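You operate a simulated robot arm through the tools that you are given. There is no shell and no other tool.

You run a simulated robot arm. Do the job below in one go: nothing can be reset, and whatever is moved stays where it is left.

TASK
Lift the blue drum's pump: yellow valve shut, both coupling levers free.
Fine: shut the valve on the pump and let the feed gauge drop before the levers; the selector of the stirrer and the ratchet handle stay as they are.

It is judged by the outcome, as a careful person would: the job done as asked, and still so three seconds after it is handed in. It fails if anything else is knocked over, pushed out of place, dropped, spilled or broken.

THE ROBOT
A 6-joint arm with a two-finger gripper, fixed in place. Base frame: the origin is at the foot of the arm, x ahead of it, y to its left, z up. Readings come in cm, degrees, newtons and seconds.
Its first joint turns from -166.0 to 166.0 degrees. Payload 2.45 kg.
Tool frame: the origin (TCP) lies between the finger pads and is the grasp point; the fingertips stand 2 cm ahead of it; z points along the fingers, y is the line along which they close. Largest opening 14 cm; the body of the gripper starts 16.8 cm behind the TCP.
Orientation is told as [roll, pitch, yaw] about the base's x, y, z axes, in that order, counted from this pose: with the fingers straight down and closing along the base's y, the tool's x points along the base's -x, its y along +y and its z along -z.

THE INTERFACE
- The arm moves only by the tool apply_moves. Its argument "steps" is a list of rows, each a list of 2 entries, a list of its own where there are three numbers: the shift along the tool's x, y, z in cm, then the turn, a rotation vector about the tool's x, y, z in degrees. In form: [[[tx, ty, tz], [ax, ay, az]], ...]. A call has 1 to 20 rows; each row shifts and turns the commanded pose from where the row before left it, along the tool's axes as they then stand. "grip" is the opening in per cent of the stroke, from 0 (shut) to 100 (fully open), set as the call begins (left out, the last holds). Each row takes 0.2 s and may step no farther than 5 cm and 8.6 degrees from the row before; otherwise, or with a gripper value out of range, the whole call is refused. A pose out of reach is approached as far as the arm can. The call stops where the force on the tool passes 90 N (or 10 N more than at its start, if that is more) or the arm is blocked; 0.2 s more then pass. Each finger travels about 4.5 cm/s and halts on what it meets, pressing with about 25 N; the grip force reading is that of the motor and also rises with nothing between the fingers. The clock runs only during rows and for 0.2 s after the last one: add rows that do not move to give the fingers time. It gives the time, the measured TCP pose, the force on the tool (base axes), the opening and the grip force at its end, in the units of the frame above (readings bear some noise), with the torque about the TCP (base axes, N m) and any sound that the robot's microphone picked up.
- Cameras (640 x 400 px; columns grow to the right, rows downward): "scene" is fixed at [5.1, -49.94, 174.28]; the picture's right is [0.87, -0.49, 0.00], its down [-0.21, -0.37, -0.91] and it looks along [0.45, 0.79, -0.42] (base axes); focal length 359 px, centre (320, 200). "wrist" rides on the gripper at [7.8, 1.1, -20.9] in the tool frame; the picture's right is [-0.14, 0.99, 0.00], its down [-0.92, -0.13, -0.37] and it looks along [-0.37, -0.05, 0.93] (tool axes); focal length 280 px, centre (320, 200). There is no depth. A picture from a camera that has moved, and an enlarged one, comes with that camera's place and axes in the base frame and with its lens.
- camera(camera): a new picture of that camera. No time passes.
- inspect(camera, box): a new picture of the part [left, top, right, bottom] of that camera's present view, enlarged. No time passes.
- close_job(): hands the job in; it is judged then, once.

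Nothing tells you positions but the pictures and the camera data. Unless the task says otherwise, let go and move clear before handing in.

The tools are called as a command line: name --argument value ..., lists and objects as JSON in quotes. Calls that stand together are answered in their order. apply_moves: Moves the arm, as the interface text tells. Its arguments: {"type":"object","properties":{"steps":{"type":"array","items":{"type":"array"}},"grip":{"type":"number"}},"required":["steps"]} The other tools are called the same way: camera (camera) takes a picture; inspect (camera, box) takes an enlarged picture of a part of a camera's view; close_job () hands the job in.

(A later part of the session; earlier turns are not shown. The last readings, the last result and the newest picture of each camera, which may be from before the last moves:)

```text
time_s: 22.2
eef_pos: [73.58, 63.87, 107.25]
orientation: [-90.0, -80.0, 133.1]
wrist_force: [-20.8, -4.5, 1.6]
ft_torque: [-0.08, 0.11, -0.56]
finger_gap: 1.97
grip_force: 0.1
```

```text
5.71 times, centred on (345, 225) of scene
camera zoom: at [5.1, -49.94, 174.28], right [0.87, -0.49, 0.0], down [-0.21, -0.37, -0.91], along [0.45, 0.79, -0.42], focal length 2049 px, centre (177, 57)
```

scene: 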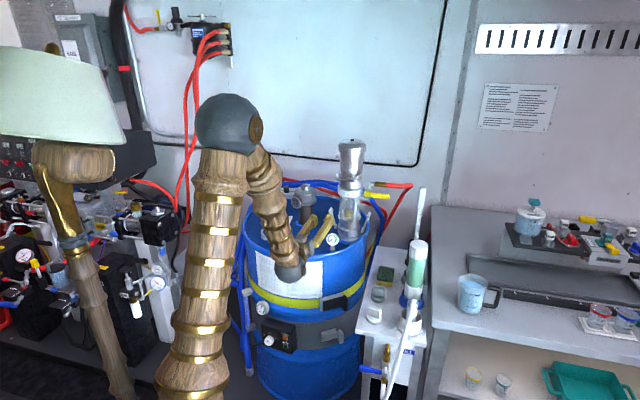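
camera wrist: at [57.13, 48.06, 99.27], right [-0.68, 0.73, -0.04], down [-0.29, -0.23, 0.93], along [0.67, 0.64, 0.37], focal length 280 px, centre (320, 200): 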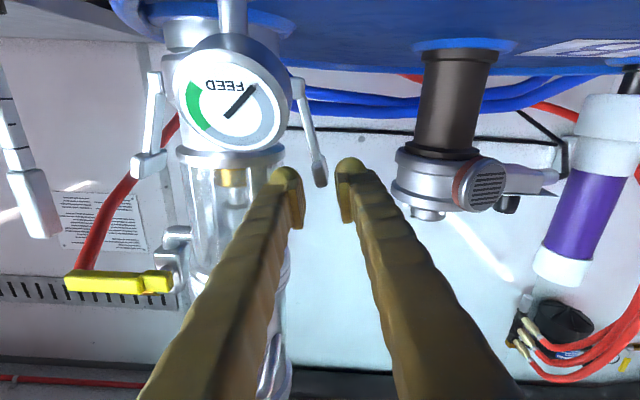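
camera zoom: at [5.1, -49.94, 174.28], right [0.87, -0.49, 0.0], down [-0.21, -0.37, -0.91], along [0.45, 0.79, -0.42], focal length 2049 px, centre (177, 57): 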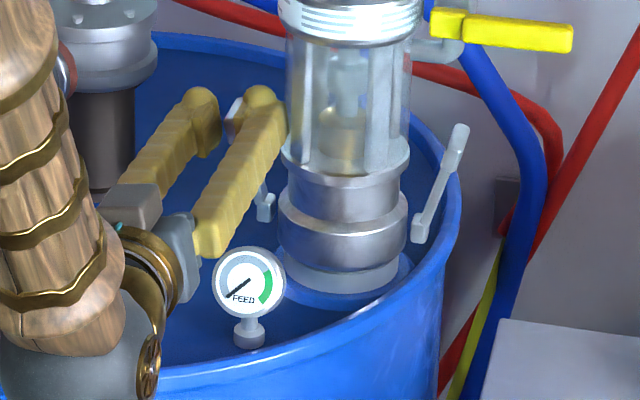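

The inner finger touched the pump flange again with about 20 N. I'll back off slightly, narrow the fingers to 1.8 cm and re-check the alignment.

apply_moves --grip 13 --steps '[[[0, 0, -1.0], [0, 0, 0]], [[0, 0, 0], [0, 0, 0]], [[0, 0, 0], [0, 0, 0]]]'

inspect --camera "wrist" --box '[270, 110, 370, 210]'

inspect --camera "scene" --box '[310, 190, 380, 260]'

```text
time_s: 23.0
eef_pos: [72.87, 62.86, 107.19]
orientation: [-89.9, -80.0, 133.0]
wrist_force: [-0.5, 0.2, -0.5]
ft_torque: [-0.01, 0.01, -0.01]
finger_gap: 1.83
grip_force: 0.0
```

```text
4.00 times, centred on (320, 160) of wrist
camera zoom: at [57.84, 48.56, 99.36], right [-0.68, 0.73, -0.04], down [-0.29, -0.23, 0.93], along [0.67, 0.64, 0.37], focal length 1122 px, centre (320, 360)
```

zoom: 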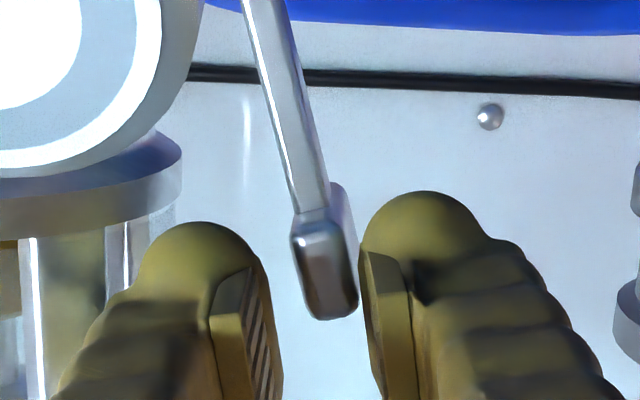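

```text
5.71 times, centred on (345, 225) of scene
camera zoom: at [5.1, -49.94, 174.28], right [0.87, -0.49, 0.0], down [-0.21, -0.37, -0.91], along [0.45, 0.79, -0.42], focal length 2049 px, centre (177, 57)
```

zoom: 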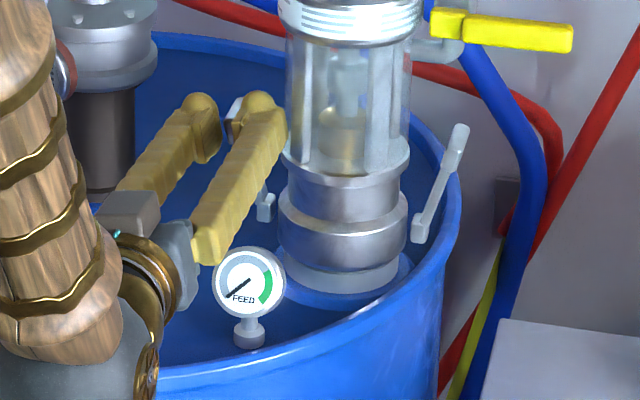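

The knob is about 0.25 cm outward of center, so shifting the tool outward also gives more clearance from the pump. I'll advance again in small increments.

apply_moves --grip 14 --steps '[[[0, 0.28, 0], [0, 0, 0]], [[0, 0, 0.6], [0, 0, 0]], [[0, 0, 0.6], [0, 0, 0]], [[0, 0, 0], [0, 0, 0]]]'

inspect --camera "wrist" --box '[270, 110, 370, 210]'

```text
time_s: 24.0
eef_pos: [73.5, 64.02, 107.28]
orientation: [-90.0, -80.0, 133.1]
wrist_force: [0.4, -0.5, -0.7]
ft_torque: [-0.02, -0.01, 0.02]
finger_gap: 1.96
grip_force: 0.0
```

```text
4.00 times, centred on (320, 160) of wrist
camera zoom: at [58.48, 49.55, 99.31], right [-0.68, 0.73, -0.04], down [-0.29, -0.23, 0.93], along [0.67, 0.64, 0.37], focal length 1122 px, centre (320, 360)
```

zoom: 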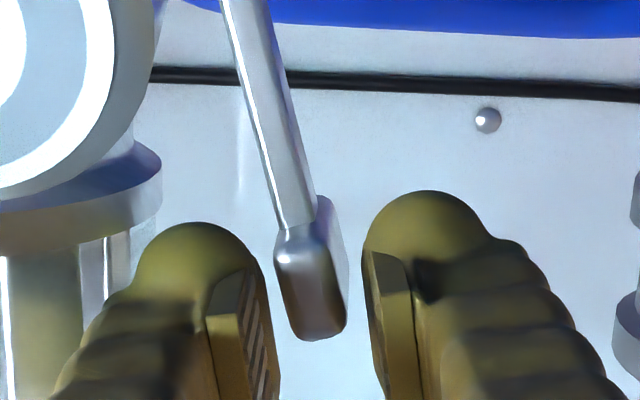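

There's no contact and the knob is centered. I'll advance 0.8 cm more.

apply_moves --steps '[[[0, -0.05, 0.4], [0, 0, 0]], [[0, 0, 0.4], [0, 0, 0]], [[0, 0, 0], [0, 0, 0]]]'

inspect --camera "wrist" --box '[270, 110, 370, 210]'

```text
time_s: 24.8
eef_pos: [74.14, 64.57, 107.12]
orientation: [-90.1, -80.0, 133.1]
wrist_force: [-4.7, 2.5, 0.4]
ft_torque: [0.02, 0.03, 0.03]
finger_gap: 1.62
grip_force: 0.1
```

```text
4.00 times, centred on (320, 160) of wrist
camera zoom: at [59.08, 50.1, 99.18], right [-0.68, 0.73, -0.04], down [-0.29, -0.23, 0.93], along [0.67, 0.64, 0.37], focal length 1122 px, centre (320, 360)
```

zoom: 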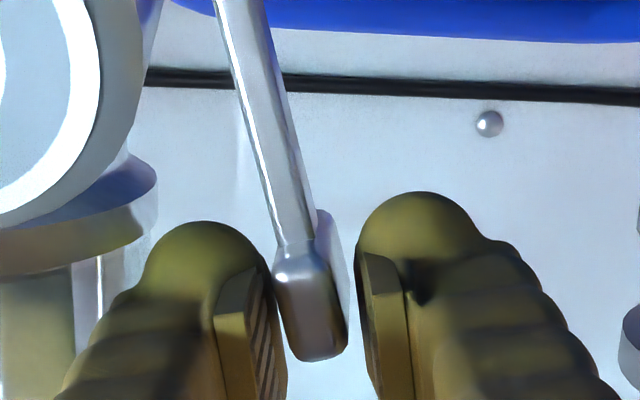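

The knob is between the pads with only light contact (about 5 N). I'll close on it and start swinging the lever outward about its base, checking early.

apply_moves --grip 4 --steps '[[[0, 0, 0], [0, 0, 0]], [[0, 0, 0], [0, 0, 0]], [[0, 0, 0], [0, 0, 0]]]'

inspect --camera "wrist" --box '[270, 110, 370, 210]'

```text
time_s: 25.6
eef_pos: [74.17, 64.52, 107.07]
orientation: [-90.2, -80.0, 133.1]
wrist_force: [7.7, 7.9, -0.6]
ft_torque: [-0.43, -0.37, 0.03]
finger_gap: 1.18
grip_force: 39.0
```

```text
4.00 times, centred on (320, 160) of wrist
camera zoom: at [59.1, 50.09, 99.18], right [-0.68, 0.73, -0.04], down [-0.29, -0.23, 0.93], along [0.67, 0.64, 0.37], focal length 1122 px, centre (320, 360)
```

zoom: 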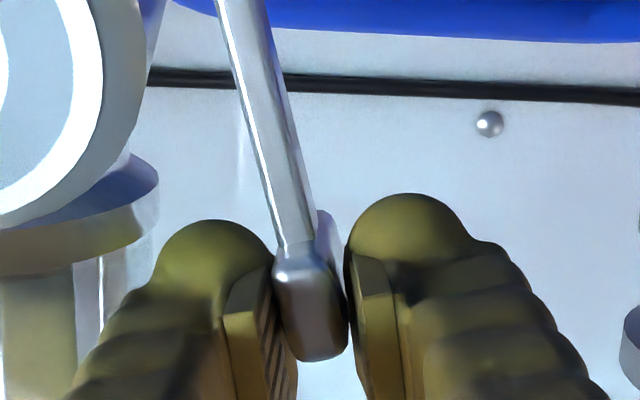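

The knob is gripped, 1.2 cm wide. Now I'll swing it outward 14° to test.

apply_moves --steps '[[[0.117, 0.511, 0], [0, 0, -3.5]], [[0.117, 0.511, 0], [0, 0, -3.5]], [[0.117, 0.511, 0], [0, 0, -3.5]], [[0.117, 0.511, 0], [0, 0, -3.5]], [[0, 0, 0], [0, 0, 0]]]'

camera --camera "wrist"

inspect --camera "scene" --box '[290, 190, 380, 260]'

```text
time_s: 26.8
eef_pos: [72.91, 65.73, 106.27]
orientation: [-90.1, -65.9, 133.1]
wrist_force: [4.3, 0.8, 9.4]
ft_torque: [-0.42, -0.43, -0.01]
finger_gap: 1.19
grip_force: 38.1
```

```text
taken
camera wrist: at [59.15, 49.94, 98.59], right [-0.65, 0.7, -0.28], down [-0.45, -0.06, 0.89], along [0.61, 0.71, 0.35], focal length 280 px, centre (320, 200)
```

wrist: 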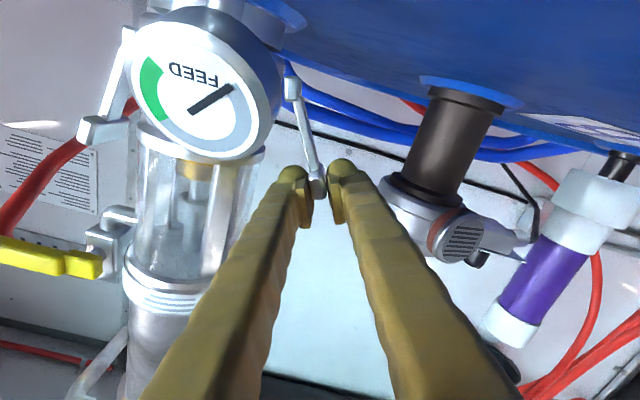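

```text
5.71 times, centred on (335, 225) of scene
camera zoom: at [5.1, -49.94, 174.28], right [0.87, -0.49, 0.0], down [-0.21, -0.37, -0.91], along [0.45, 0.79, -0.42], focal length 2049 px, centre (234, 57)
```

zoom: 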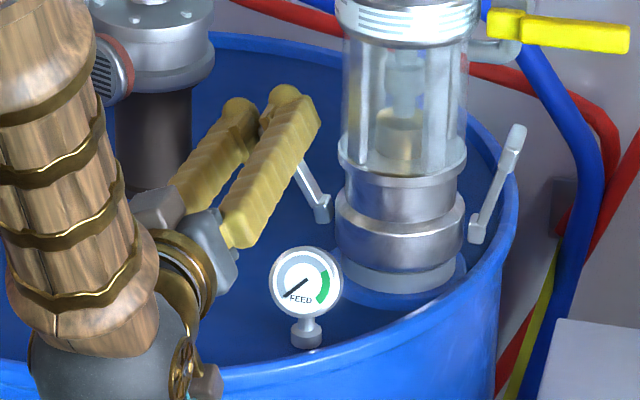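

The lever follows cleanly. I'll continue the outward swing in a larger arc, watching the forces.

apply_moves --steps '[[[0.234, 1.022, 0], [0, 0, -7]], [[0.234, 1.022, 0], [0, 0, -7]], [[0.234, 1.022, 0], [0, 0, -7]], [[0.234, 1.022, 0], [0, 0, -7]], [[0, 0, 0], [0, 0, 0]]]'

camera --camera "wrist"

inspect --camera "scene" --box '[290, 190, 380, 260]'

```text
time_s: 28.0
eef_pos: [70.97, 67.82, 103.08]
orientation: [-90.0, -37.9, 133.1]
wrist_force: [-21.2, -11.9, 11.0]
ft_torque: [-0.5, -0.36, -0.16]
finger_gap: 1.26
grip_force: 39.0
```

```text
taken
camera wrist: at [59.42, 49.57, 97.39], right [-0.49, 0.52, -0.7], down [-0.71, 0.22, 0.67], along [0.51, 0.82, 0.26], focal length 280 px, centre (320, 200)
```

wrist: 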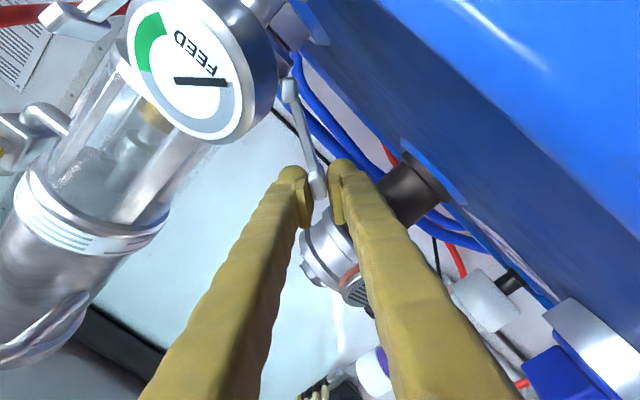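

```text
5.71 times, centred on (335, 225) of scene
camera zoom: at [5.1, -49.94, 174.28], right [0.87, -0.49, 0.0], down [-0.21, -0.37, -0.91], along [0.45, 0.79, -0.42], focal length 2049 px, centre (234, 57)
```

zoom: 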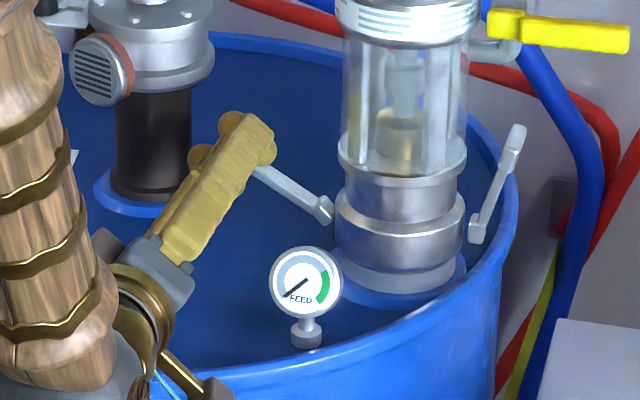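

The lever is out by about 60°, with some side-load building along the tool axis. I'll relax the grip a moment to let it settle, then look.

apply_moves --grip 14 --steps '[[[0, 0, 0], [0, 0, 0]], [[0, 0, 0], [0, 0, 0]]]'

inspect --camera "wrist" --box '[240, 60, 400, 260]'

inspect --camera "scene" --box '[290, 190, 380, 260]'

```text
time_s: 28.6
eef_pos: [70.98, 67.87, 103.07]
orientation: [-90.0, -37.9, 132.8]
wrist_force: [-0.3, -0.2, -0.1]
ft_torque: [0.0, 0.01, -0.03]
finger_gap: 1.97
grip_force: 0.1
```

```text
2.00 times, centred on (320, 160) of wrist
camera zoom: at [59.47, 49.58, 97.36], right [-0.49, 0.53, -0.7], down [-0.71, 0.22, 0.67], along [0.51, 0.82, 0.26], focal length 561 px, centre (320, 280)
```

zoom: 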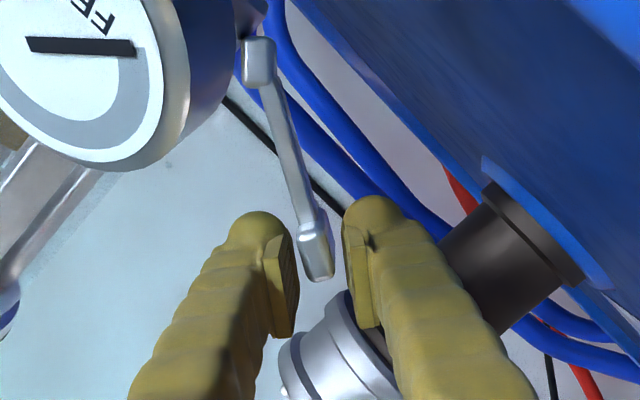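

```text
5.71 times, centred on (335, 225) of scene
camera zoom: at [5.1, -49.94, 174.28], right [0.87, -0.49, 0.0], down [-0.21, -0.37, -0.91], along [0.45, 0.79, -0.42], focal length 2049 px, centre (234, 57)
```

zoom: 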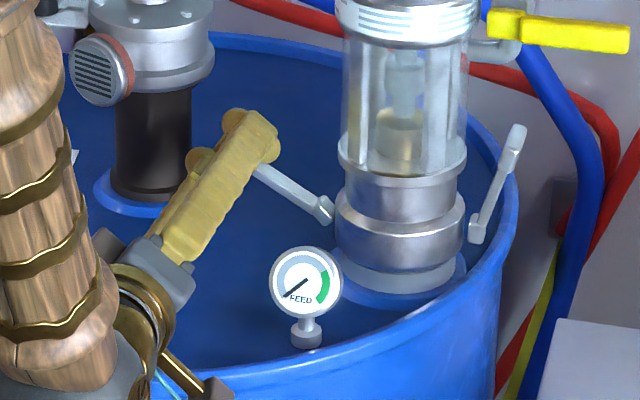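

The lever stays where it's left and the load is gone. I'll carry on the swing loosely caged, three more steps.

apply_moves --steps '[[[0.234, 1.022, 0], [0, 0, -7]], [[0.234, 1.022, 0], [0, 0, -7]], [[0.234, 1.022, 0], [0, 0, -7]], [[0, 0, 0], [0, 0, 0]]]'

camera --camera "wrist"

inspect --camera "scene" --box '[290, 190, 380, 260]'

```text
time_s: 29.6
eef_pos: [70.33, 68.63, 100.19]
orientation: [-90.0, -16.9, 133.1]
wrist_force: [0.1, -1.1, 0.6]
ft_torque: [-0.02, -0.01, -0.02]
finger_gap: 1.96
grip_force: 0.0
```

```text
taken
camera wrist: at [60.02, 49.06, 96.86], right [-0.29, 0.31, -0.91], down [-0.84, 0.37, 0.39], along [0.45, 0.88, 0.15], focal length 280 px, centre (320, 200)
```

wrist: 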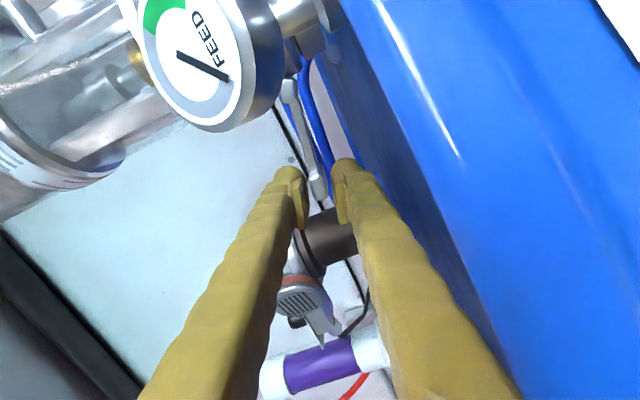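

```text
5.71 times, centred on (335, 225) of scene
camera zoom: at [5.1, -49.94, 174.28], right [0.87, -0.49, 0.0], down [-0.21, -0.37, -0.91], along [0.45, 0.79, -0.42], focal length 2049 px, centre (234, 57)
```

zoom: 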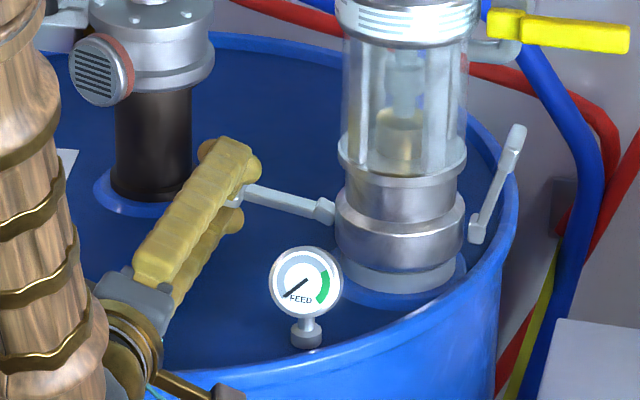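

The left lever is now nearly horizontal. I'll back straight out along the tool axis and look at it unobstructed.

apply_moves --steps '[[[0, 0, -2], [0, 0, 0]], [[0, 0, -3], [0, 0, 0]], [[0, 0, -3], [0, 0, 0]], [[0, 0, 0], [0, 0, 0]]]'

camera --camera "wrist"

inspect --camera "scene" --box '[290, 190, 380, 260]'

```text
time_s: 30.6
eef_pos: [64.52, 63.31, 100.31]
orientation: [-90.0, -17.0, 133.0]
wrist_force: [0.0, 0.5, -0.4]
ft_torque: [0.02, 0.0, 0.01]
finger_gap: 1.96
grip_force: 0.0
```

```text
taken
camera wrist: at [54.16, 43.8, 96.91], right [-0.29, 0.31, -0.91], down [-0.84, 0.37, 0.39], along [0.45, 0.88, 0.16], focal length 280 px, centre (320, 200)
```

wrist: 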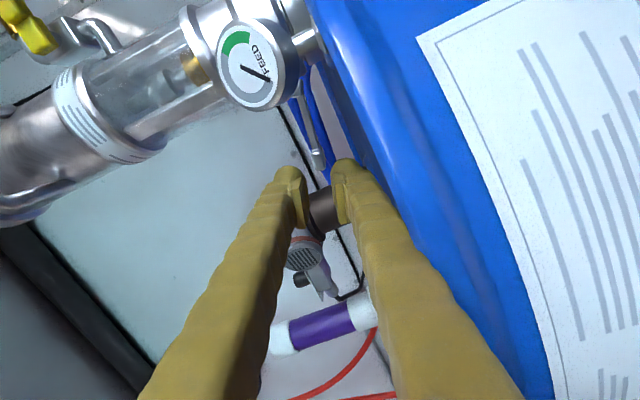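

```text
5.71 times, centred on (335, 225) of scene
camera zoom: at [5.1, -49.94, 174.28], right [0.87, -0.49, 0.0], down [-0.21, -0.37, -0.91], along [0.45, 0.79, -0.42], focal length 2049 px, centre (234, 57)
```

zoom: 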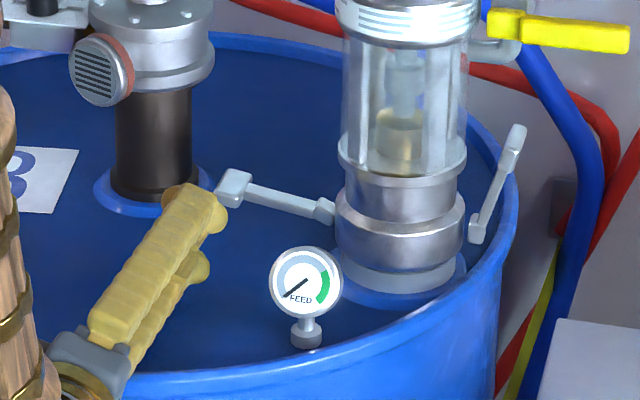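

The left lever is out at about 83° and stays there. To be sure it's fully open, I'll close the fingers, come over its knob and press it gently down toward its stop.

apply_moves --grip 0 --steps '[[[-1.17, -3.82, 0], [0, 0, 0]], [[0, 0, 0], [0, 0, 0]], [[0, 0, 4], [0, 0, 0]], [[0, 0, 4], [0, 0, 0]], [[0, 0, 0], [0, 0, 0]]]'

camera --camera "wrist"

inspect --camera "scene" --box '[290, 190, 380, 260]'

```text
time_s: 31.8
eef_pos: [70.48, 68.56, 104.38]
orientation: [-90.0, -17.0, 132.9]
wrist_force: [0.2, -0.7, 0.3]
ft_torque: [0.01, -0.01, -0.02]
finger_gap: 0.0
grip_force: 25.0
```

```text
taken
camera wrist: at [60.03, 49.09, 100.94], right [-0.29, 0.31, -0.91], down [-0.84, 0.37, 0.39], along [0.45, 0.88, 0.15], focal length 280 px, centre (320, 200)
```

wrist: 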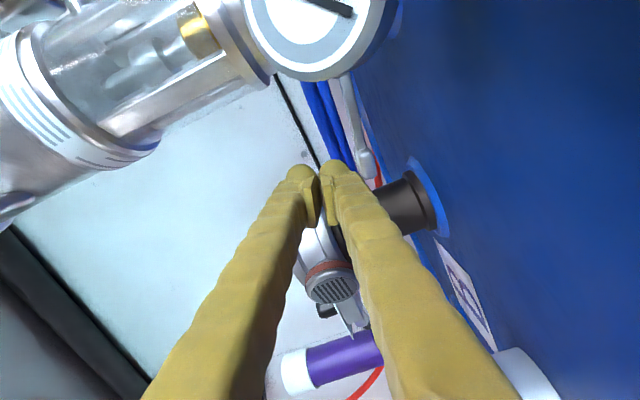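

```text
5.71 times, centred on (335, 225) of scene
camera zoom: at [5.1, -49.94, 174.28], right [0.87, -0.49, 0.0], down [-0.21, -0.37, -0.91], along [0.45, 0.79, -0.42], focal length 2049 px, centre (234, 57)
```

zoom: 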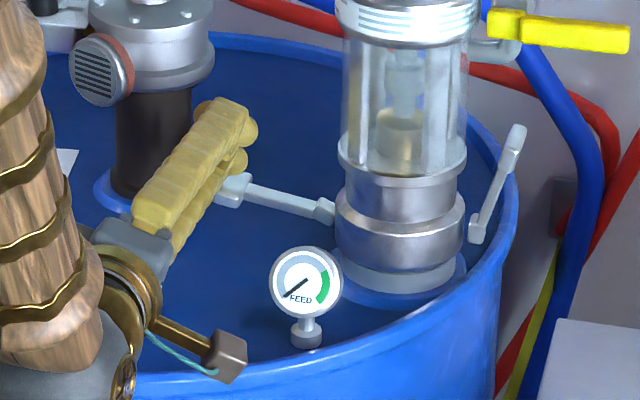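

The fingers are just above the knob. I'll press down in small steps.

apply_moves --steps '[[[0.146, 0.478, 0], [0, 0, 0]], [[0.146, 0.478, 0], [0, 0, 0]], [[0.146, 0.478, 0], [0, 0, 0]], [[0.146, 0.478, 0], [0, 0, 0]], [[0.146, 0.478, 0], [0, 0, 0]], [[0, 0, 0], [0, 0, 0]]]'

inspect --camera "scene" --box '[290, 190, 380, 260]'

```text
time_s: 32.9
eef_pos: [70.58, 68.58, 103.37]
orientation: [-91.4, -17.0, 133.3]
wrist_force: [-5.9, -12.2, 36.5]
ft_torque: [-0.72, 0.22, -0.04]
finger_gap: 0.0
grip_force: 24.9
stopped in row 5: the force on the tool passed its limit at 97 N (the readings are from after the stop); the commanded pose is now the measured one
```

```text
5.71 times, centred on (335, 225) of scene
camera zoom: at [5.1, -49.94, 174.28], right [0.87, -0.49, 0.0], down [-0.21, -0.37, -0.91], along [0.45, 0.79, -0.42], focal length 2049 px, centre (234, 57)
```

zoom: 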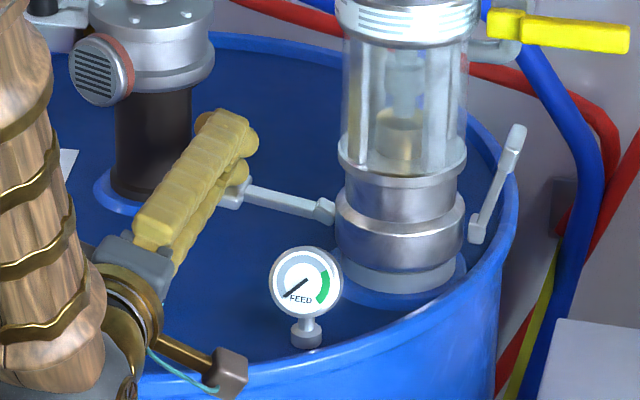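

The lever is on its hard stop, so it is already fully open. I'll lift off right away and back out.

apply_moves --steps '[[[-0.29, -0.95, 0], [0, 0, 0]], [[-0.29, -0.95, 0], [0, 0, 0]], [[0, 0, -4], [0, 0, 0]], [[0, 0, -4], [0, 0, 0]], [[0, 0, -4], [0, 0, 0]], [[0, 0, 0], [0, 0, 0]]]'

camera --camera "wrist"

inspect --camera "scene" --box '[290, 170, 400, 260]'

```text
time_s: 34.3
eef_pos: [61.61, 60.3, 104.99]
orientation: [-90.9, -17.0, 133.2]
wrist_force: [-0.3, -0.2, -0.5]
ft_torque: [-0.01, 0.0, -0.01]
finger_gap: 0.0
grip_force: 25.4
```

```text
taken
camera wrist: at [51.14, 40.95, 101.28], right [-0.28, 0.32, -0.91], down [-0.85, 0.36, 0.39], along [0.45, 0.88, 0.17], focal length 280 px, centre (320, 200)
```

wrist: 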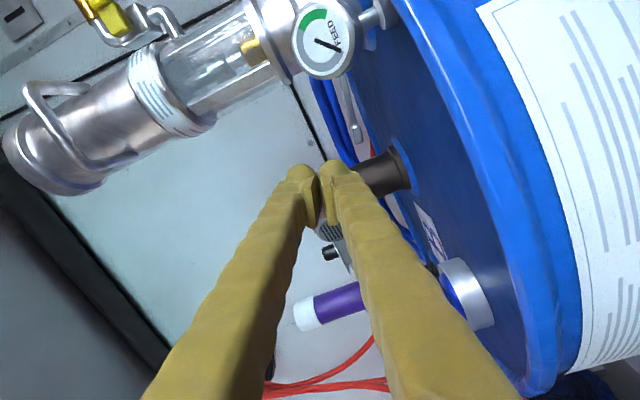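

```text
4.44 times, centred on (345, 215) of scene
camera zoom: at [5.1, -49.94, 174.28], right [0.87, -0.49, 0.0], down [-0.21, -0.37, -0.91], along [0.45, 0.79, -0.42], focal length 1594 px, centre (209, 133)
```

zoom: 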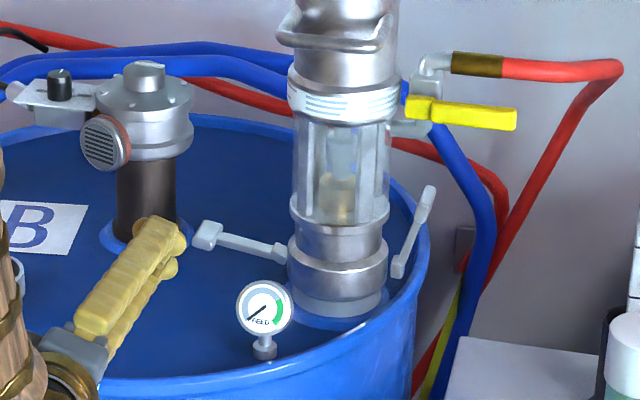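

The left lever is fully out. Next is the right lever: I'll raise and back off, turn the wrist upright with a slight tilt the other way, and cross over in front of the gauge to the right side.

apply_moves --grip 14 --steps '[[[-0.73, -2.39, -1.5], [0, 0, 0]], [[-0.73, -2.39, -1.5], [0, 0, 0]], [[0, 0, 0], [0, 0, 8.3]], [[0, 0, 0], [0, 0, 8.3]], [[0, 0, 0], [0, 0, 8.3]], [[0, 0, 0], [0, 0, 8.3]], [[0, 0, 0], [0, 0, 8.3]], [[0, 0, 0], [0, 0, 8.3]], [[0, 0, 0], [0, 0, 8.3]], [[0, 0, 0], [0, 0, 8.3]], [[0, 0, 0], [0, 0, 8.3]], [[0, 0, 0], [0, 0, 8.3]], [[-0.324, -4.37, 0.4], [0, 0, 0]], [[-0.324, -4.37, 0.4], [0, 0, 0]], [[-0.324, -4.37, 0.4], [0, 0, 0]], [[-0.324, -4.37, 0.4], [0, 0, 0]], [[-0.324, -4.37, 0.4], [0, 0, 0]], [[0, 0, 0], [0, 0, 0]]]'

camera --camera "wrist"

camera --camera "scene"

inspect --camera "wrist" --box '[270, 90, 370, 190]'

```text
time_s: 38.1
eef_pos: [75.9, 43.76, 107.26]
orientation: [94.8, -80.0, -51.7]
wrist_force: [-0.1, -0.1, -0.6]
ft_torque: [0.0, 0.05, -0.01]
finger_gap: 1.95
grip_force: 0.1
```

```text
taken
camera wrist: at [59.12, 31.39, 99.47], right [-0.65, 0.69, 0.31], down [-0.08, -0.47, 0.88], along [0.75, 0.55, 0.36], focal length 280 px, centre (320, 200)
```

wrist: 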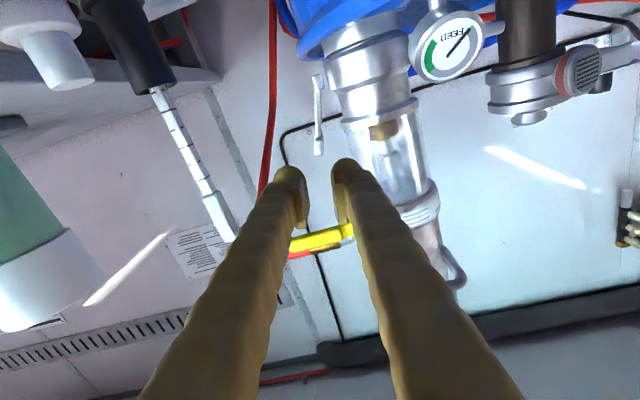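

```text
taken
```

scene: 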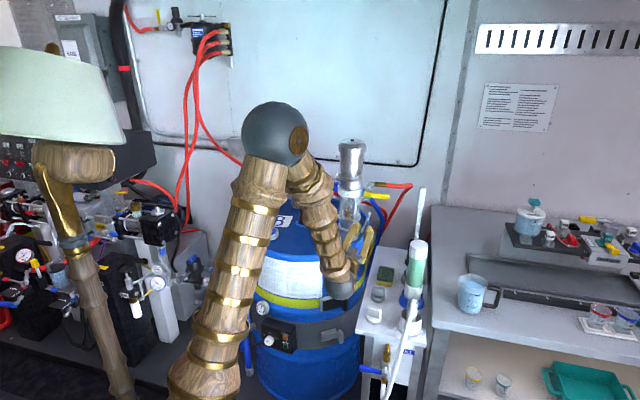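

```text
4.00 times, centred on (320, 140) of wrist
camera zoom: at [59.12, 31.39, 99.47], right [-0.65, 0.69, 0.31], down [-0.08, -0.47, 0.88], along [0.75, 0.55, 0.36], focal length 1122 px, centre (320, 440)
```

zoom: 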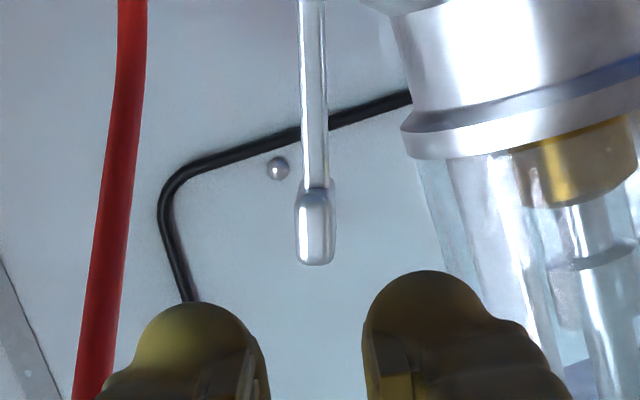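

The wrist rotates freely this way too. The right lever's knob is straight ahead at about 13.5 cm and well centered. I'll narrow slightly, bias outward and advance 9.5 cm.

apply_moves --grip 13 --steps '[[[0, -0.15, 3.2], [0, 0, 0]], [[0, 0, 3.2], [0, 0, 0]], [[0, 0, 3.1], [0, 0, 0]], [[0, 0, 0], [0, 0, 0]]]'

camera --camera "wrist"

inspect --camera "wrist" --box '[270, 110, 370, 210]'

inspect --camera "scene" --box '[310, 170, 410, 260]'

```text
time_s: 39.1
eef_pos: [82.91, 50.19, 107.62]
orientation: [94.7, -80.0, -51.7]
wrist_force: [0.7, -0.2, 0.3]
ft_torque: [-0.01, -0.02, 0.0]
finger_gap: 1.84
grip_force: 0.1
```

```text
taken
camera wrist: at [66.12, 37.7, 99.79], right [-0.65, 0.69, 0.31], down [-0.08, -0.47, 0.88], along [0.75, 0.55, 0.36], focal length 280 px, centre (320, 200)
```

wrist: 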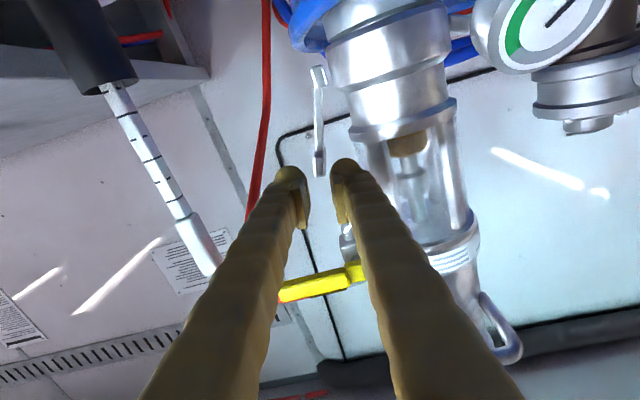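

```text
4.00 times, centred on (320, 160) of wrist
camera zoom: at [66.12, 37.7, 99.79], right [-0.65, 0.69, 0.31], down [-0.08, -0.47, 0.88], along [0.75, 0.55, 0.36], focal length 1122 px, centre (320, 360)
```

zoom: 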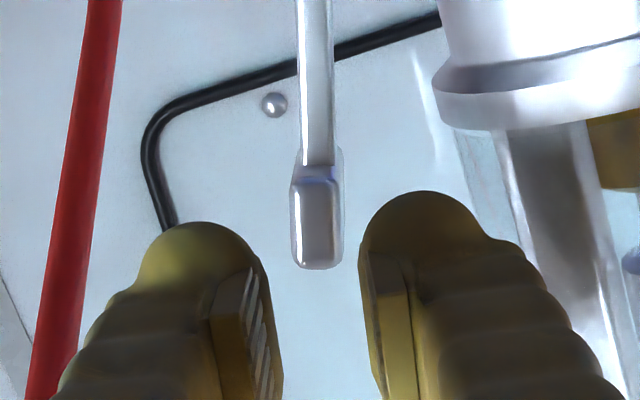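

```text
4.44 times, centred on (360, 215) of scene
camera zoom: at [5.1, -49.94, 174.28], right [0.87, -0.49, 0.0], down [-0.21, -0.37, -0.91], along [0.45, 0.79, -0.42], focal length 1594 px, centre (142, 133)
```

zoom: 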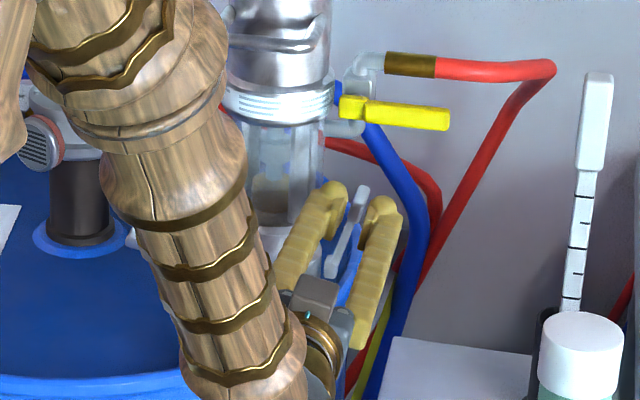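

The knob is centered between the fingers and 4–6 cm ahead. I'll advance 2.2 cm more and check.

apply_moves --steps '[[[0.1, -0.05, 1.1], [0, 0, 0]], [[0.1, -0.05, 1.1], [0, 0, 0]], [[0, 0, 0], [0, 0, 0]]]'

inspect --camera "wrist" --box '[270, 110, 370, 210]'

inspect --camera "scene" --box '[330, 190, 400, 240]'

```text
time_s: 39.9
eef_pos: [84.59, 51.46, 107.49]
orientation: [94.8, -79.9, -51.6]
wrist_force: [-0.4, -0.5, 0.5]
ft_torque: [0.01, -0.02, 0.0]
finger_gap: 1.85
grip_force: 0.0
```

```text
4.00 times, centred on (320, 160) of wrist
camera zoom: at [67.73, 39.15, 99.63], right [-0.65, 0.69, 0.31], down [-0.08, -0.47, 0.88], along [0.75, 0.55, 0.36], focal length 1122 px, centre (320, 360)
```

zoom: 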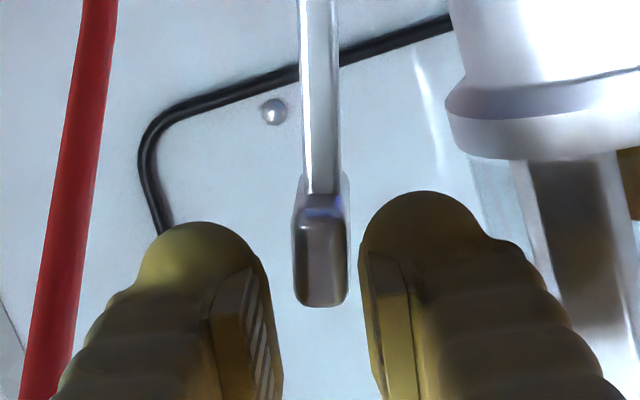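

```text
8.00 times, centred on (365, 215) of scene
camera zoom: at [5.1, -49.94, 174.28], right [0.87, -0.49, 0.0], down [-0.21, -0.37, -0.91], along [0.45, 0.79, -0.42], focal length 2869 px, centre (-40, 80)
```

zoom: 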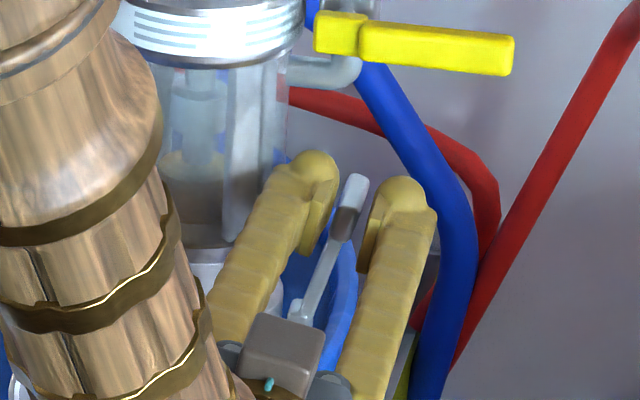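

No contact so far and the knob is entering between the pads. I'll advance another 1.3 cm.

apply_moves --steps '[[[0.1, -0.05, 0.7], [0, 0, 0]], [[0, 0, 0.6], [0, 0, 0]], [[0, 0, 0], [0, 0, 0]]]'

inspect --camera "wrist" --box '[270, 110, 370, 210]'

```text
time_s: 40.7
eef_pos: [85.36, 52.46, 107.37]
orientation: [94.7, -80.0, -51.6]
wrist_force: [0.1, -0.2, -0.1]
ft_torque: [0.03, -0.01, -0.04]
finger_gap: 1.82
grip_force: 0.1
```

```text
4.00 times, centred on (320, 160) of wrist
camera zoom: at [68.61, 40.0, 99.53], right [-0.65, 0.69, 0.31], down [-0.08, -0.47, 0.88], along [0.75, 0.55, 0.36], focal length 1122 px, centre (320, 360)
```

zoom: 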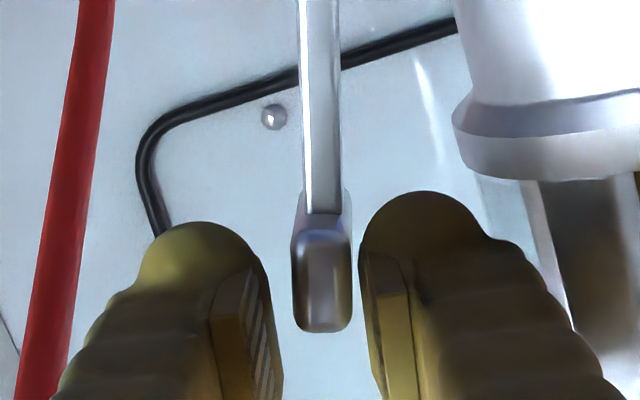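

Still no contact. I'll go 0.7 cm further and then close on the knob.

apply_moves --steps '[[[0.05, 0, 0.7], [0, 0, 0]], [[0, 0, 0], [0, 0, 0]]]'

apply_moves --grip 4 --steps '[[[0, 0, 0], [0, 0, 0]], [[0, 0, 0], [0, 0, 0]], [[0, 0, 0], [0, 0, 0]]]'

inspect --camera "wrist" --box '[270, 110, 370, 210]'

```text
time_s: 41.3
eef_pos: [85.91, 52.89, 107.31]
orientation: [94.8, -80.0, -51.8]
wrist_force: [-0.5, -0.5, 0.7]
ft_torque: [0.01, -0.02, -0.01]
finger_gap: 1.84
grip_force: 0.0
```

```text
time_s: 42.1
eef_pos: [85.95, 52.9, 107.31]
orientation: [94.8, -79.9, -51.8]
wrist_force: [-1.7, 8.2, 0.9]
ft_torque: [0.36, 0.3, 0.09]
finger_gap: 1.21
grip_force: 38.4
```

```text
4.00 times, centred on (320, 160) of wrist
camera zoom: at [69.09, 40.51, 99.47], right [-0.65, 0.69, 0.31], down [-0.08, -0.47, 0.88], along [0.75, 0.55, 0.36], focal length 1122 px, centre (320, 360)
```

zoom: 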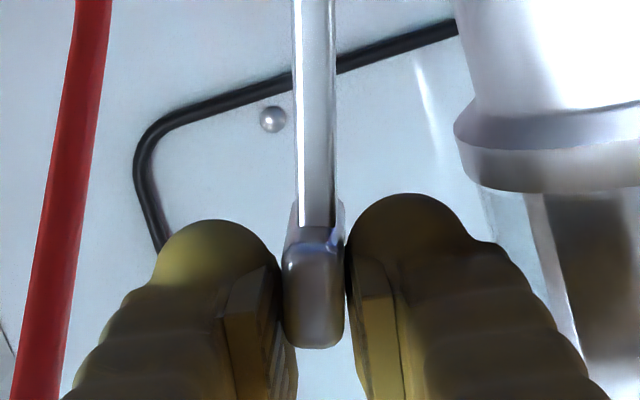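

The right knob is gripped. I'll swing it outward 14° first.

apply_moves --steps '[[[0.111, -0.529, 0], [0, 0, 3.5]], [[0.111, -0.529, 0], [0, 0, 3.5]], [[0.111, -0.529, 0], [0, 0, 3.5]], [[0.111, -0.529, 0], [0, 0, 3.5]], [[0, 0, 0], [0, 0, 0]]]'

inspect --camera "scene" --box '[330, 170, 420, 240]'

```text
time_s: 43.3
eef_pos: [87.33, 51.47, 106.34]
orientation: [92.1, -66.0, -48.9]
wrist_force: [-11.8, -4.9, 3.9]
ft_torque: [0.3, 0.37, 0.12]
finger_gap: 1.22
grip_force: 38.9
```

```text
5.71 times, centred on (375, 205) of scene
camera zoom: at [5.1, -49.94, 174.28], right [0.87, -0.49, 0.0], down [-0.21, -0.37, -0.91], along [0.45, 0.79, -0.42], focal length 2049 px, centre (6, 171)
```

zoom: 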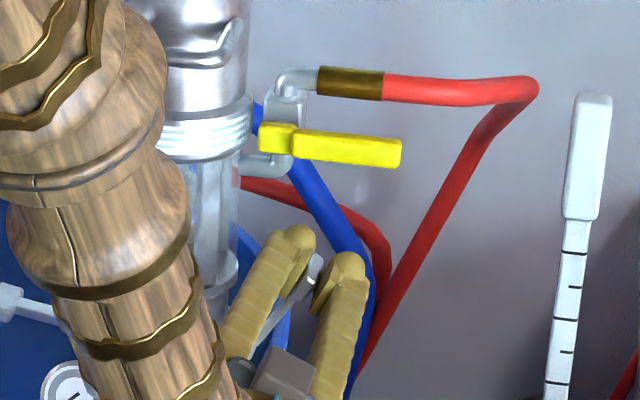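

The right lever is moving well. I'll loosen to a cage and continue the swing.

apply_moves --grip 14 --steps '[[[0, 0, 0], [0, 0, 0]], [[0.254, -1.05, 0], [0, 0, 7]], [[0.254, -1.05, 0], [0, 0, 7]], [[0.254, -1.05, 0], [0, 0, 7]], [[0.254, -1.05, 0], [0, 0, 7]], [[0, 0, 0], [0, 0, 0]]]'

camera --camera "wrist"

inspect --camera "scene" --box '[330, 170, 420, 240]'

```text
time_s: 44.7
eef_pos: [89.37, 49.37, 103.09]
orientation: [91.0, -37.9, -47.7]
wrist_force: [0.6, -0.2, 0.2]
ft_torque: [0.01, 0.01, 0.01]
finger_gap: 1.95
grip_force: 0.1
```

```text
taken
camera wrist: at [69.46, 40.13, 98.88], right [-0.35, 0.36, 0.87], down [0.27, -0.84, 0.46], along [0.9, 0.4, 0.2], focal length 280 px, centre (320, 200)
```

wrist: 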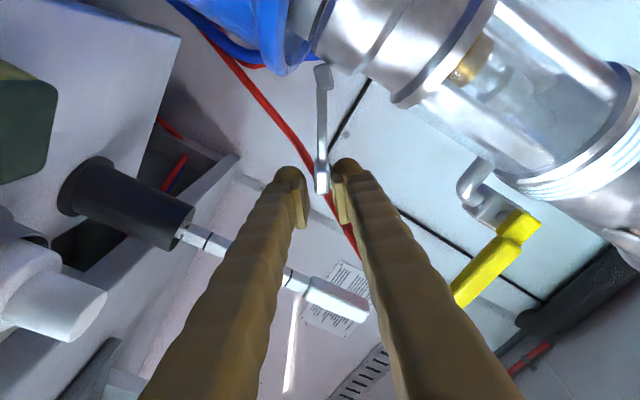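

```text
5.71 times, centred on (375, 205) of scene
camera zoom: at [5.1, -49.94, 174.28], right [0.87, -0.49, 0.0], down [-0.21, -0.37, -0.91], along [0.45, 0.79, -0.42], focal length 2049 px, centre (6, 171)
```

zoom: 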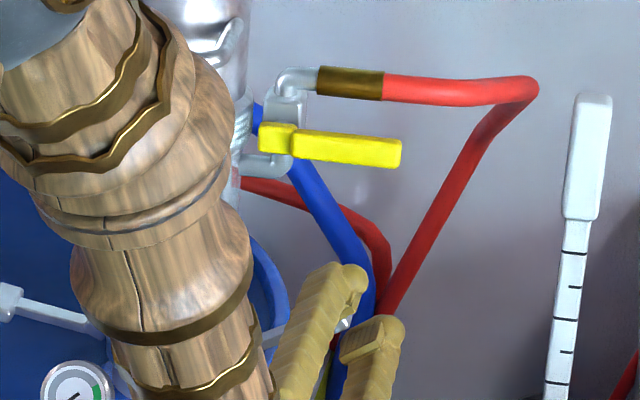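

No load, and the lever follows. I'll make three more steps to reach the open stop.

apply_moves --steps '[[[0.254, -1.05, 0], [0, 0, 7]], [[0.254, -1.05, 0], [0, 0, 7]], [[0.254, -1.05, 0], [0, 0, 7]], [[0, 0, 0], [0, 0, 0]]]'

camera --camera "wrist"

inspect --camera "scene" --box '[330, 170, 420, 240]'

```text
time_s: 45.7
eef_pos: [89.95, 48.7, 100.17]
orientation: [90.9, -16.9, -47.3]
wrist_force: [0.3, 0.0, -0.3]
ft_torque: [0.03, 0.01, -0.02]
finger_gap: 1.98
grip_force: 0.1
```

```text
taken
camera wrist: at [69.39, 40.17, 98.64], right [-0.12, 0.11, 0.99], down [0.35, -0.92, 0.14], along [0.93, 0.37, 0.07], focal length 280 px, centre (320, 200)
```

wrist: 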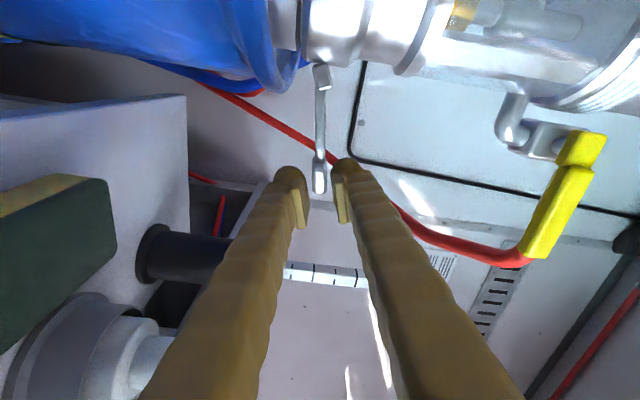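

```text
5.71 times, centred on (375, 205) of scene
camera zoom: at [5.1, -49.94, 174.28], right [0.87, -0.49, 0.0], down [-0.21, -0.37, -0.91], along [0.45, 0.79, -0.42], focal length 2049 px, centre (6, 171)
```

zoom: 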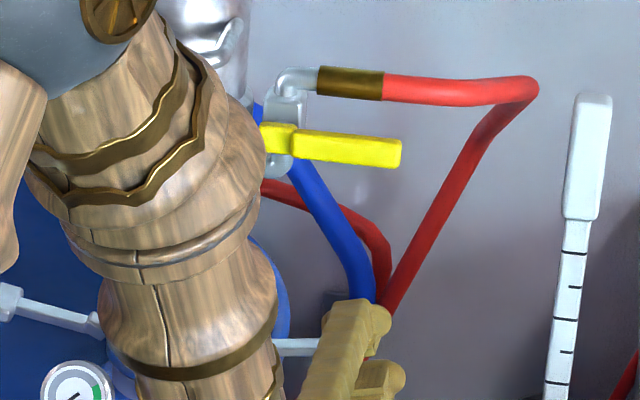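

I'll give it one more small push to make sure it's on its stop.

apply_moves --steps '[[[0.09, -0.45, 0], [0, 0, 3]], [[0.09, -0.45, 0], [0, 0, 3]], [[0, 0, 0], [0, 0, 0]]]'

inspect --camera "wrist" --box '[240, 40, 400, 240]'

```text
time_s: 46.5
eef_pos: [90.07, 48.65, 99.34]
orientation: [90.9, -11.0, -47.2]
wrist_force: [3.2, -3.2, 14.2]
ft_torque: [0.24, 0.06, -0.04]
finger_gap: 2.83
grip_force: 6.6
```

```text
2.00 times, centred on (320, 140) of wrist
camera zoom: at [69.37, 40.21, 98.5], right [-0.05, 0.03, 1.0], down [0.36, -0.93, 0.04], along [0.93, 0.36, 0.03], focal length 561 px, centre (320, 320)
```

zoom: 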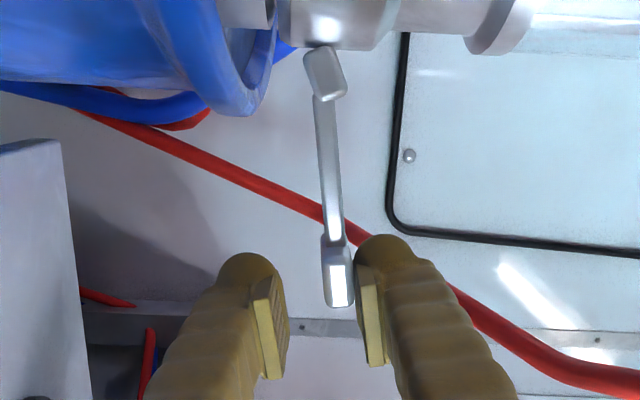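

The lever is on its stop: the cage met firm resistance. Both coupling levers are now free, so I'll ease off, back straight out and rise clear.

apply_moves --steps '[[[-0.069, 0.458, 0], [0, 0, -3]], [[0, 0, 0], [0, 0, 0]], [[0, 0, -3], [0, 0, 0]], [[0, 0, -4], [0, 0, 0]], [[0, 0, -4.5], [0, 0, 0]], [[0, 0, -3.5], [0, 0, 0]], [[-1.09, 4.37, 0], [0, 0, 0]], [[-1.09, 4.37, 0], [0, 0, 0]], [[-1.09, 4.37, 0], [0, 0, 0]], [[-1.09, 4.37, 0], [0, 0, 0]], [[-1.09, 4.37, 0], [0, 0, 0]], [[0, 0, 0], [0, 0, 0]]]'

camera --camera "scene"

inspect --camera "scene" --box '[290, 170, 420, 270]'

camera --camera "wrist"

```text
time_s: 49.1
eef_pos: [78.97, 38.38, 121.9]
orientation: [90.8, -14.0, -47.2]
wrist_force: [-0.4, -0.2, -0.4]
ft_torque: [0.03, 0.01, 0.0]
finger_gap: 1.94
grip_force: 0.1
```

```text
taken
```

scene: 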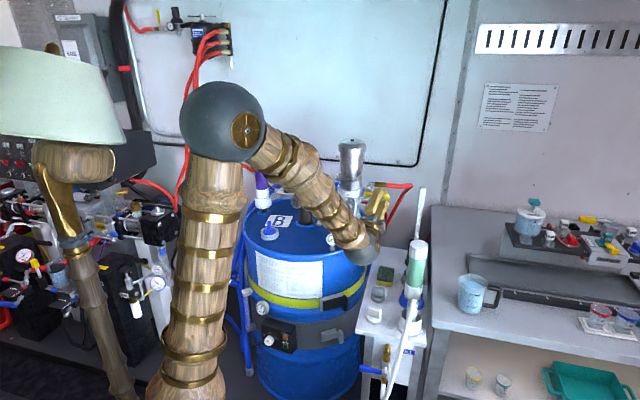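

```text
4.00 times, centred on (355, 220) of scene
camera zoom: at [5.1, -49.94, 174.28], right [0.87, -0.49, 0.0], down [-0.21, -0.37, -0.91], along [0.45, 0.79, -0.42], focal length 1434 px, centre (180, 120)
```

zoom: 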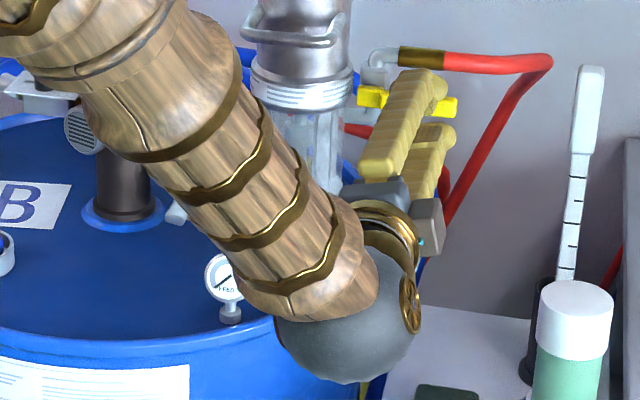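

```text
taken
camera wrist: at [58.23, 29.76, 120.69], right [-0.08, 0.07, 0.99], down [0.36, -0.93, 0.09], along [0.93, 0.36, 0.05], focal length 280 px, centre (320, 200)
```

wrist: 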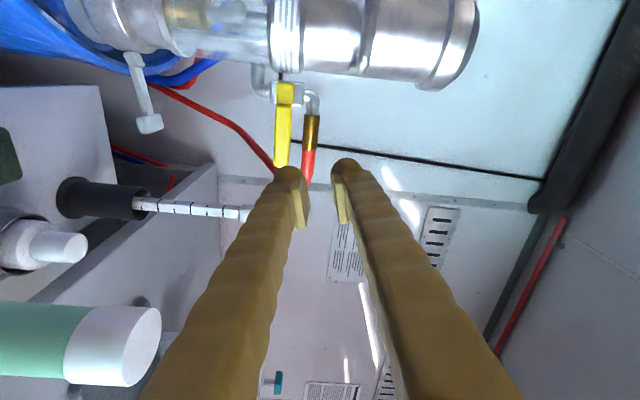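

Both coupling levers are out and the pump stands clear. I'll turn the wrist upright, open the gripper wide and line up with the steel body at z≈130, between the bail and the cap lip.

apply_moves --grip 93 --steps '[[[0, 0, 0], [0, 0, -7.6]], [[0, 0, 0], [0, 0, -7.6]], [[0, 0, 0], [0, 0, -7.6]], [[0, 0, 0], [0, 0, -7.6]], [[0, 0, 0], [0, 0, -7.6]], [[0, 0, 0], [0, 0, -7.6]], [[0, 0, 0], [0, 0, -7.6]], [[0, 0, 0], [0, 0, -7.6]], [[0, 0, 0], [0, 0, -7.6]], [[0, 0, 0], [0, 0, -7.6]], [[-2.1, 3.575, 0], [0, 0, 0]], [[-2.1, 3.575, 0], [0, 0, 0]], [[-2.1, 3.575, 0], [0, 0, 0]], [[-2.1, 3.575, 0], [0, 0, 0]], [[0, 0, 0], [0, 0, 0]]]'

camera --camera "wrist"

inspect --camera "scene" --box '[270, 120, 430, 270]'

```text
time_s: 52.3
eef_pos: [68.87, 48.7, 130.62]
orientation: [-178.4, -89.1, -138.7]
wrist_force: [0.2, 0.1, -0.4]
ft_torque: [0.0, -0.01, -0.01]
finger_gap: 13.03
grip_force: 0.0
```

```text
taken
camera wrist: at [52.87, 35.37, 122.43], right [-0.68, 0.72, 0.14], down [-0.19, -0.35, 0.92], along [0.71, 0.59, 0.38], focal length 280 px, centre (320, 200)
```

wrist: 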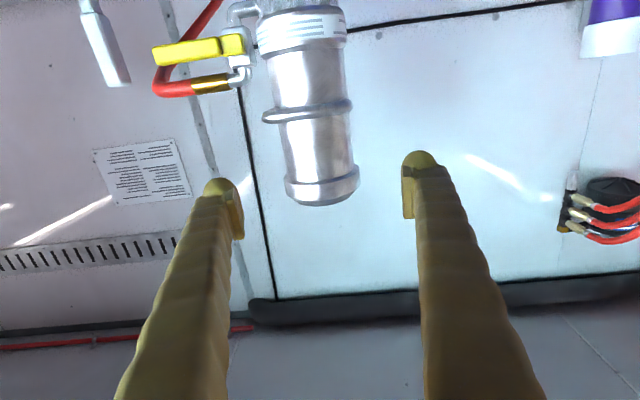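

```text
2.67 times, centred on (350, 195) of scene
camera zoom: at [5.1, -49.94, 174.28], right [0.87, -0.49, 0.0], down [-0.21, -0.37, -0.91], along [0.45, 0.79, -0.42], focal length 956 px, centre (240, 213)
```

zoom: 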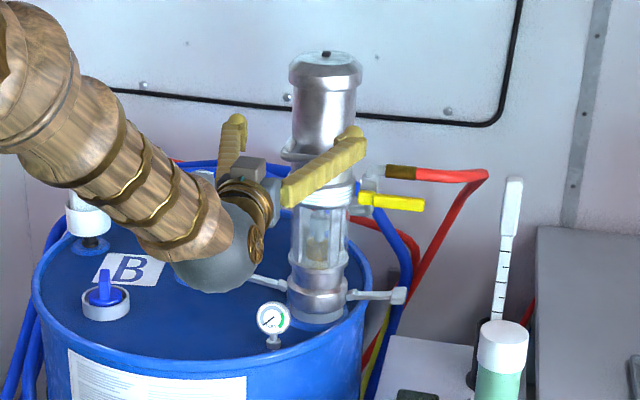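

The gripper is in front of the pump body. I'll zoom in to check centering and height.

inspect --camera "wrist" --box '[240, 50, 400, 220]'

```text
2.35 times, centred on (320, 135) of wrist
camera zoom: at [52.87, 35.37, 122.43], right [-0.68, 0.72, 0.14], down [-0.19, -0.35, 0.92], along [0.71, 0.59, 0.38], focal length 660 px, centre (320, 353)
```

zoom: 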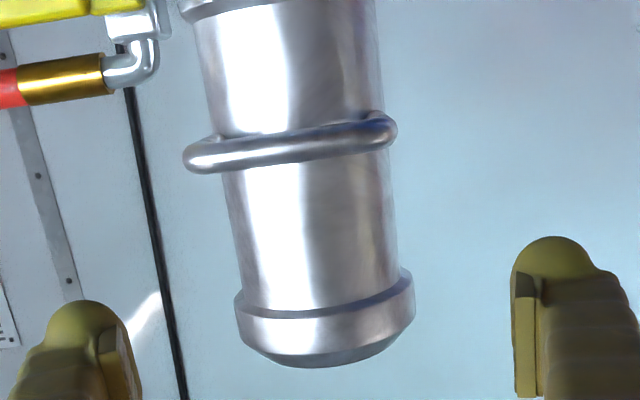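

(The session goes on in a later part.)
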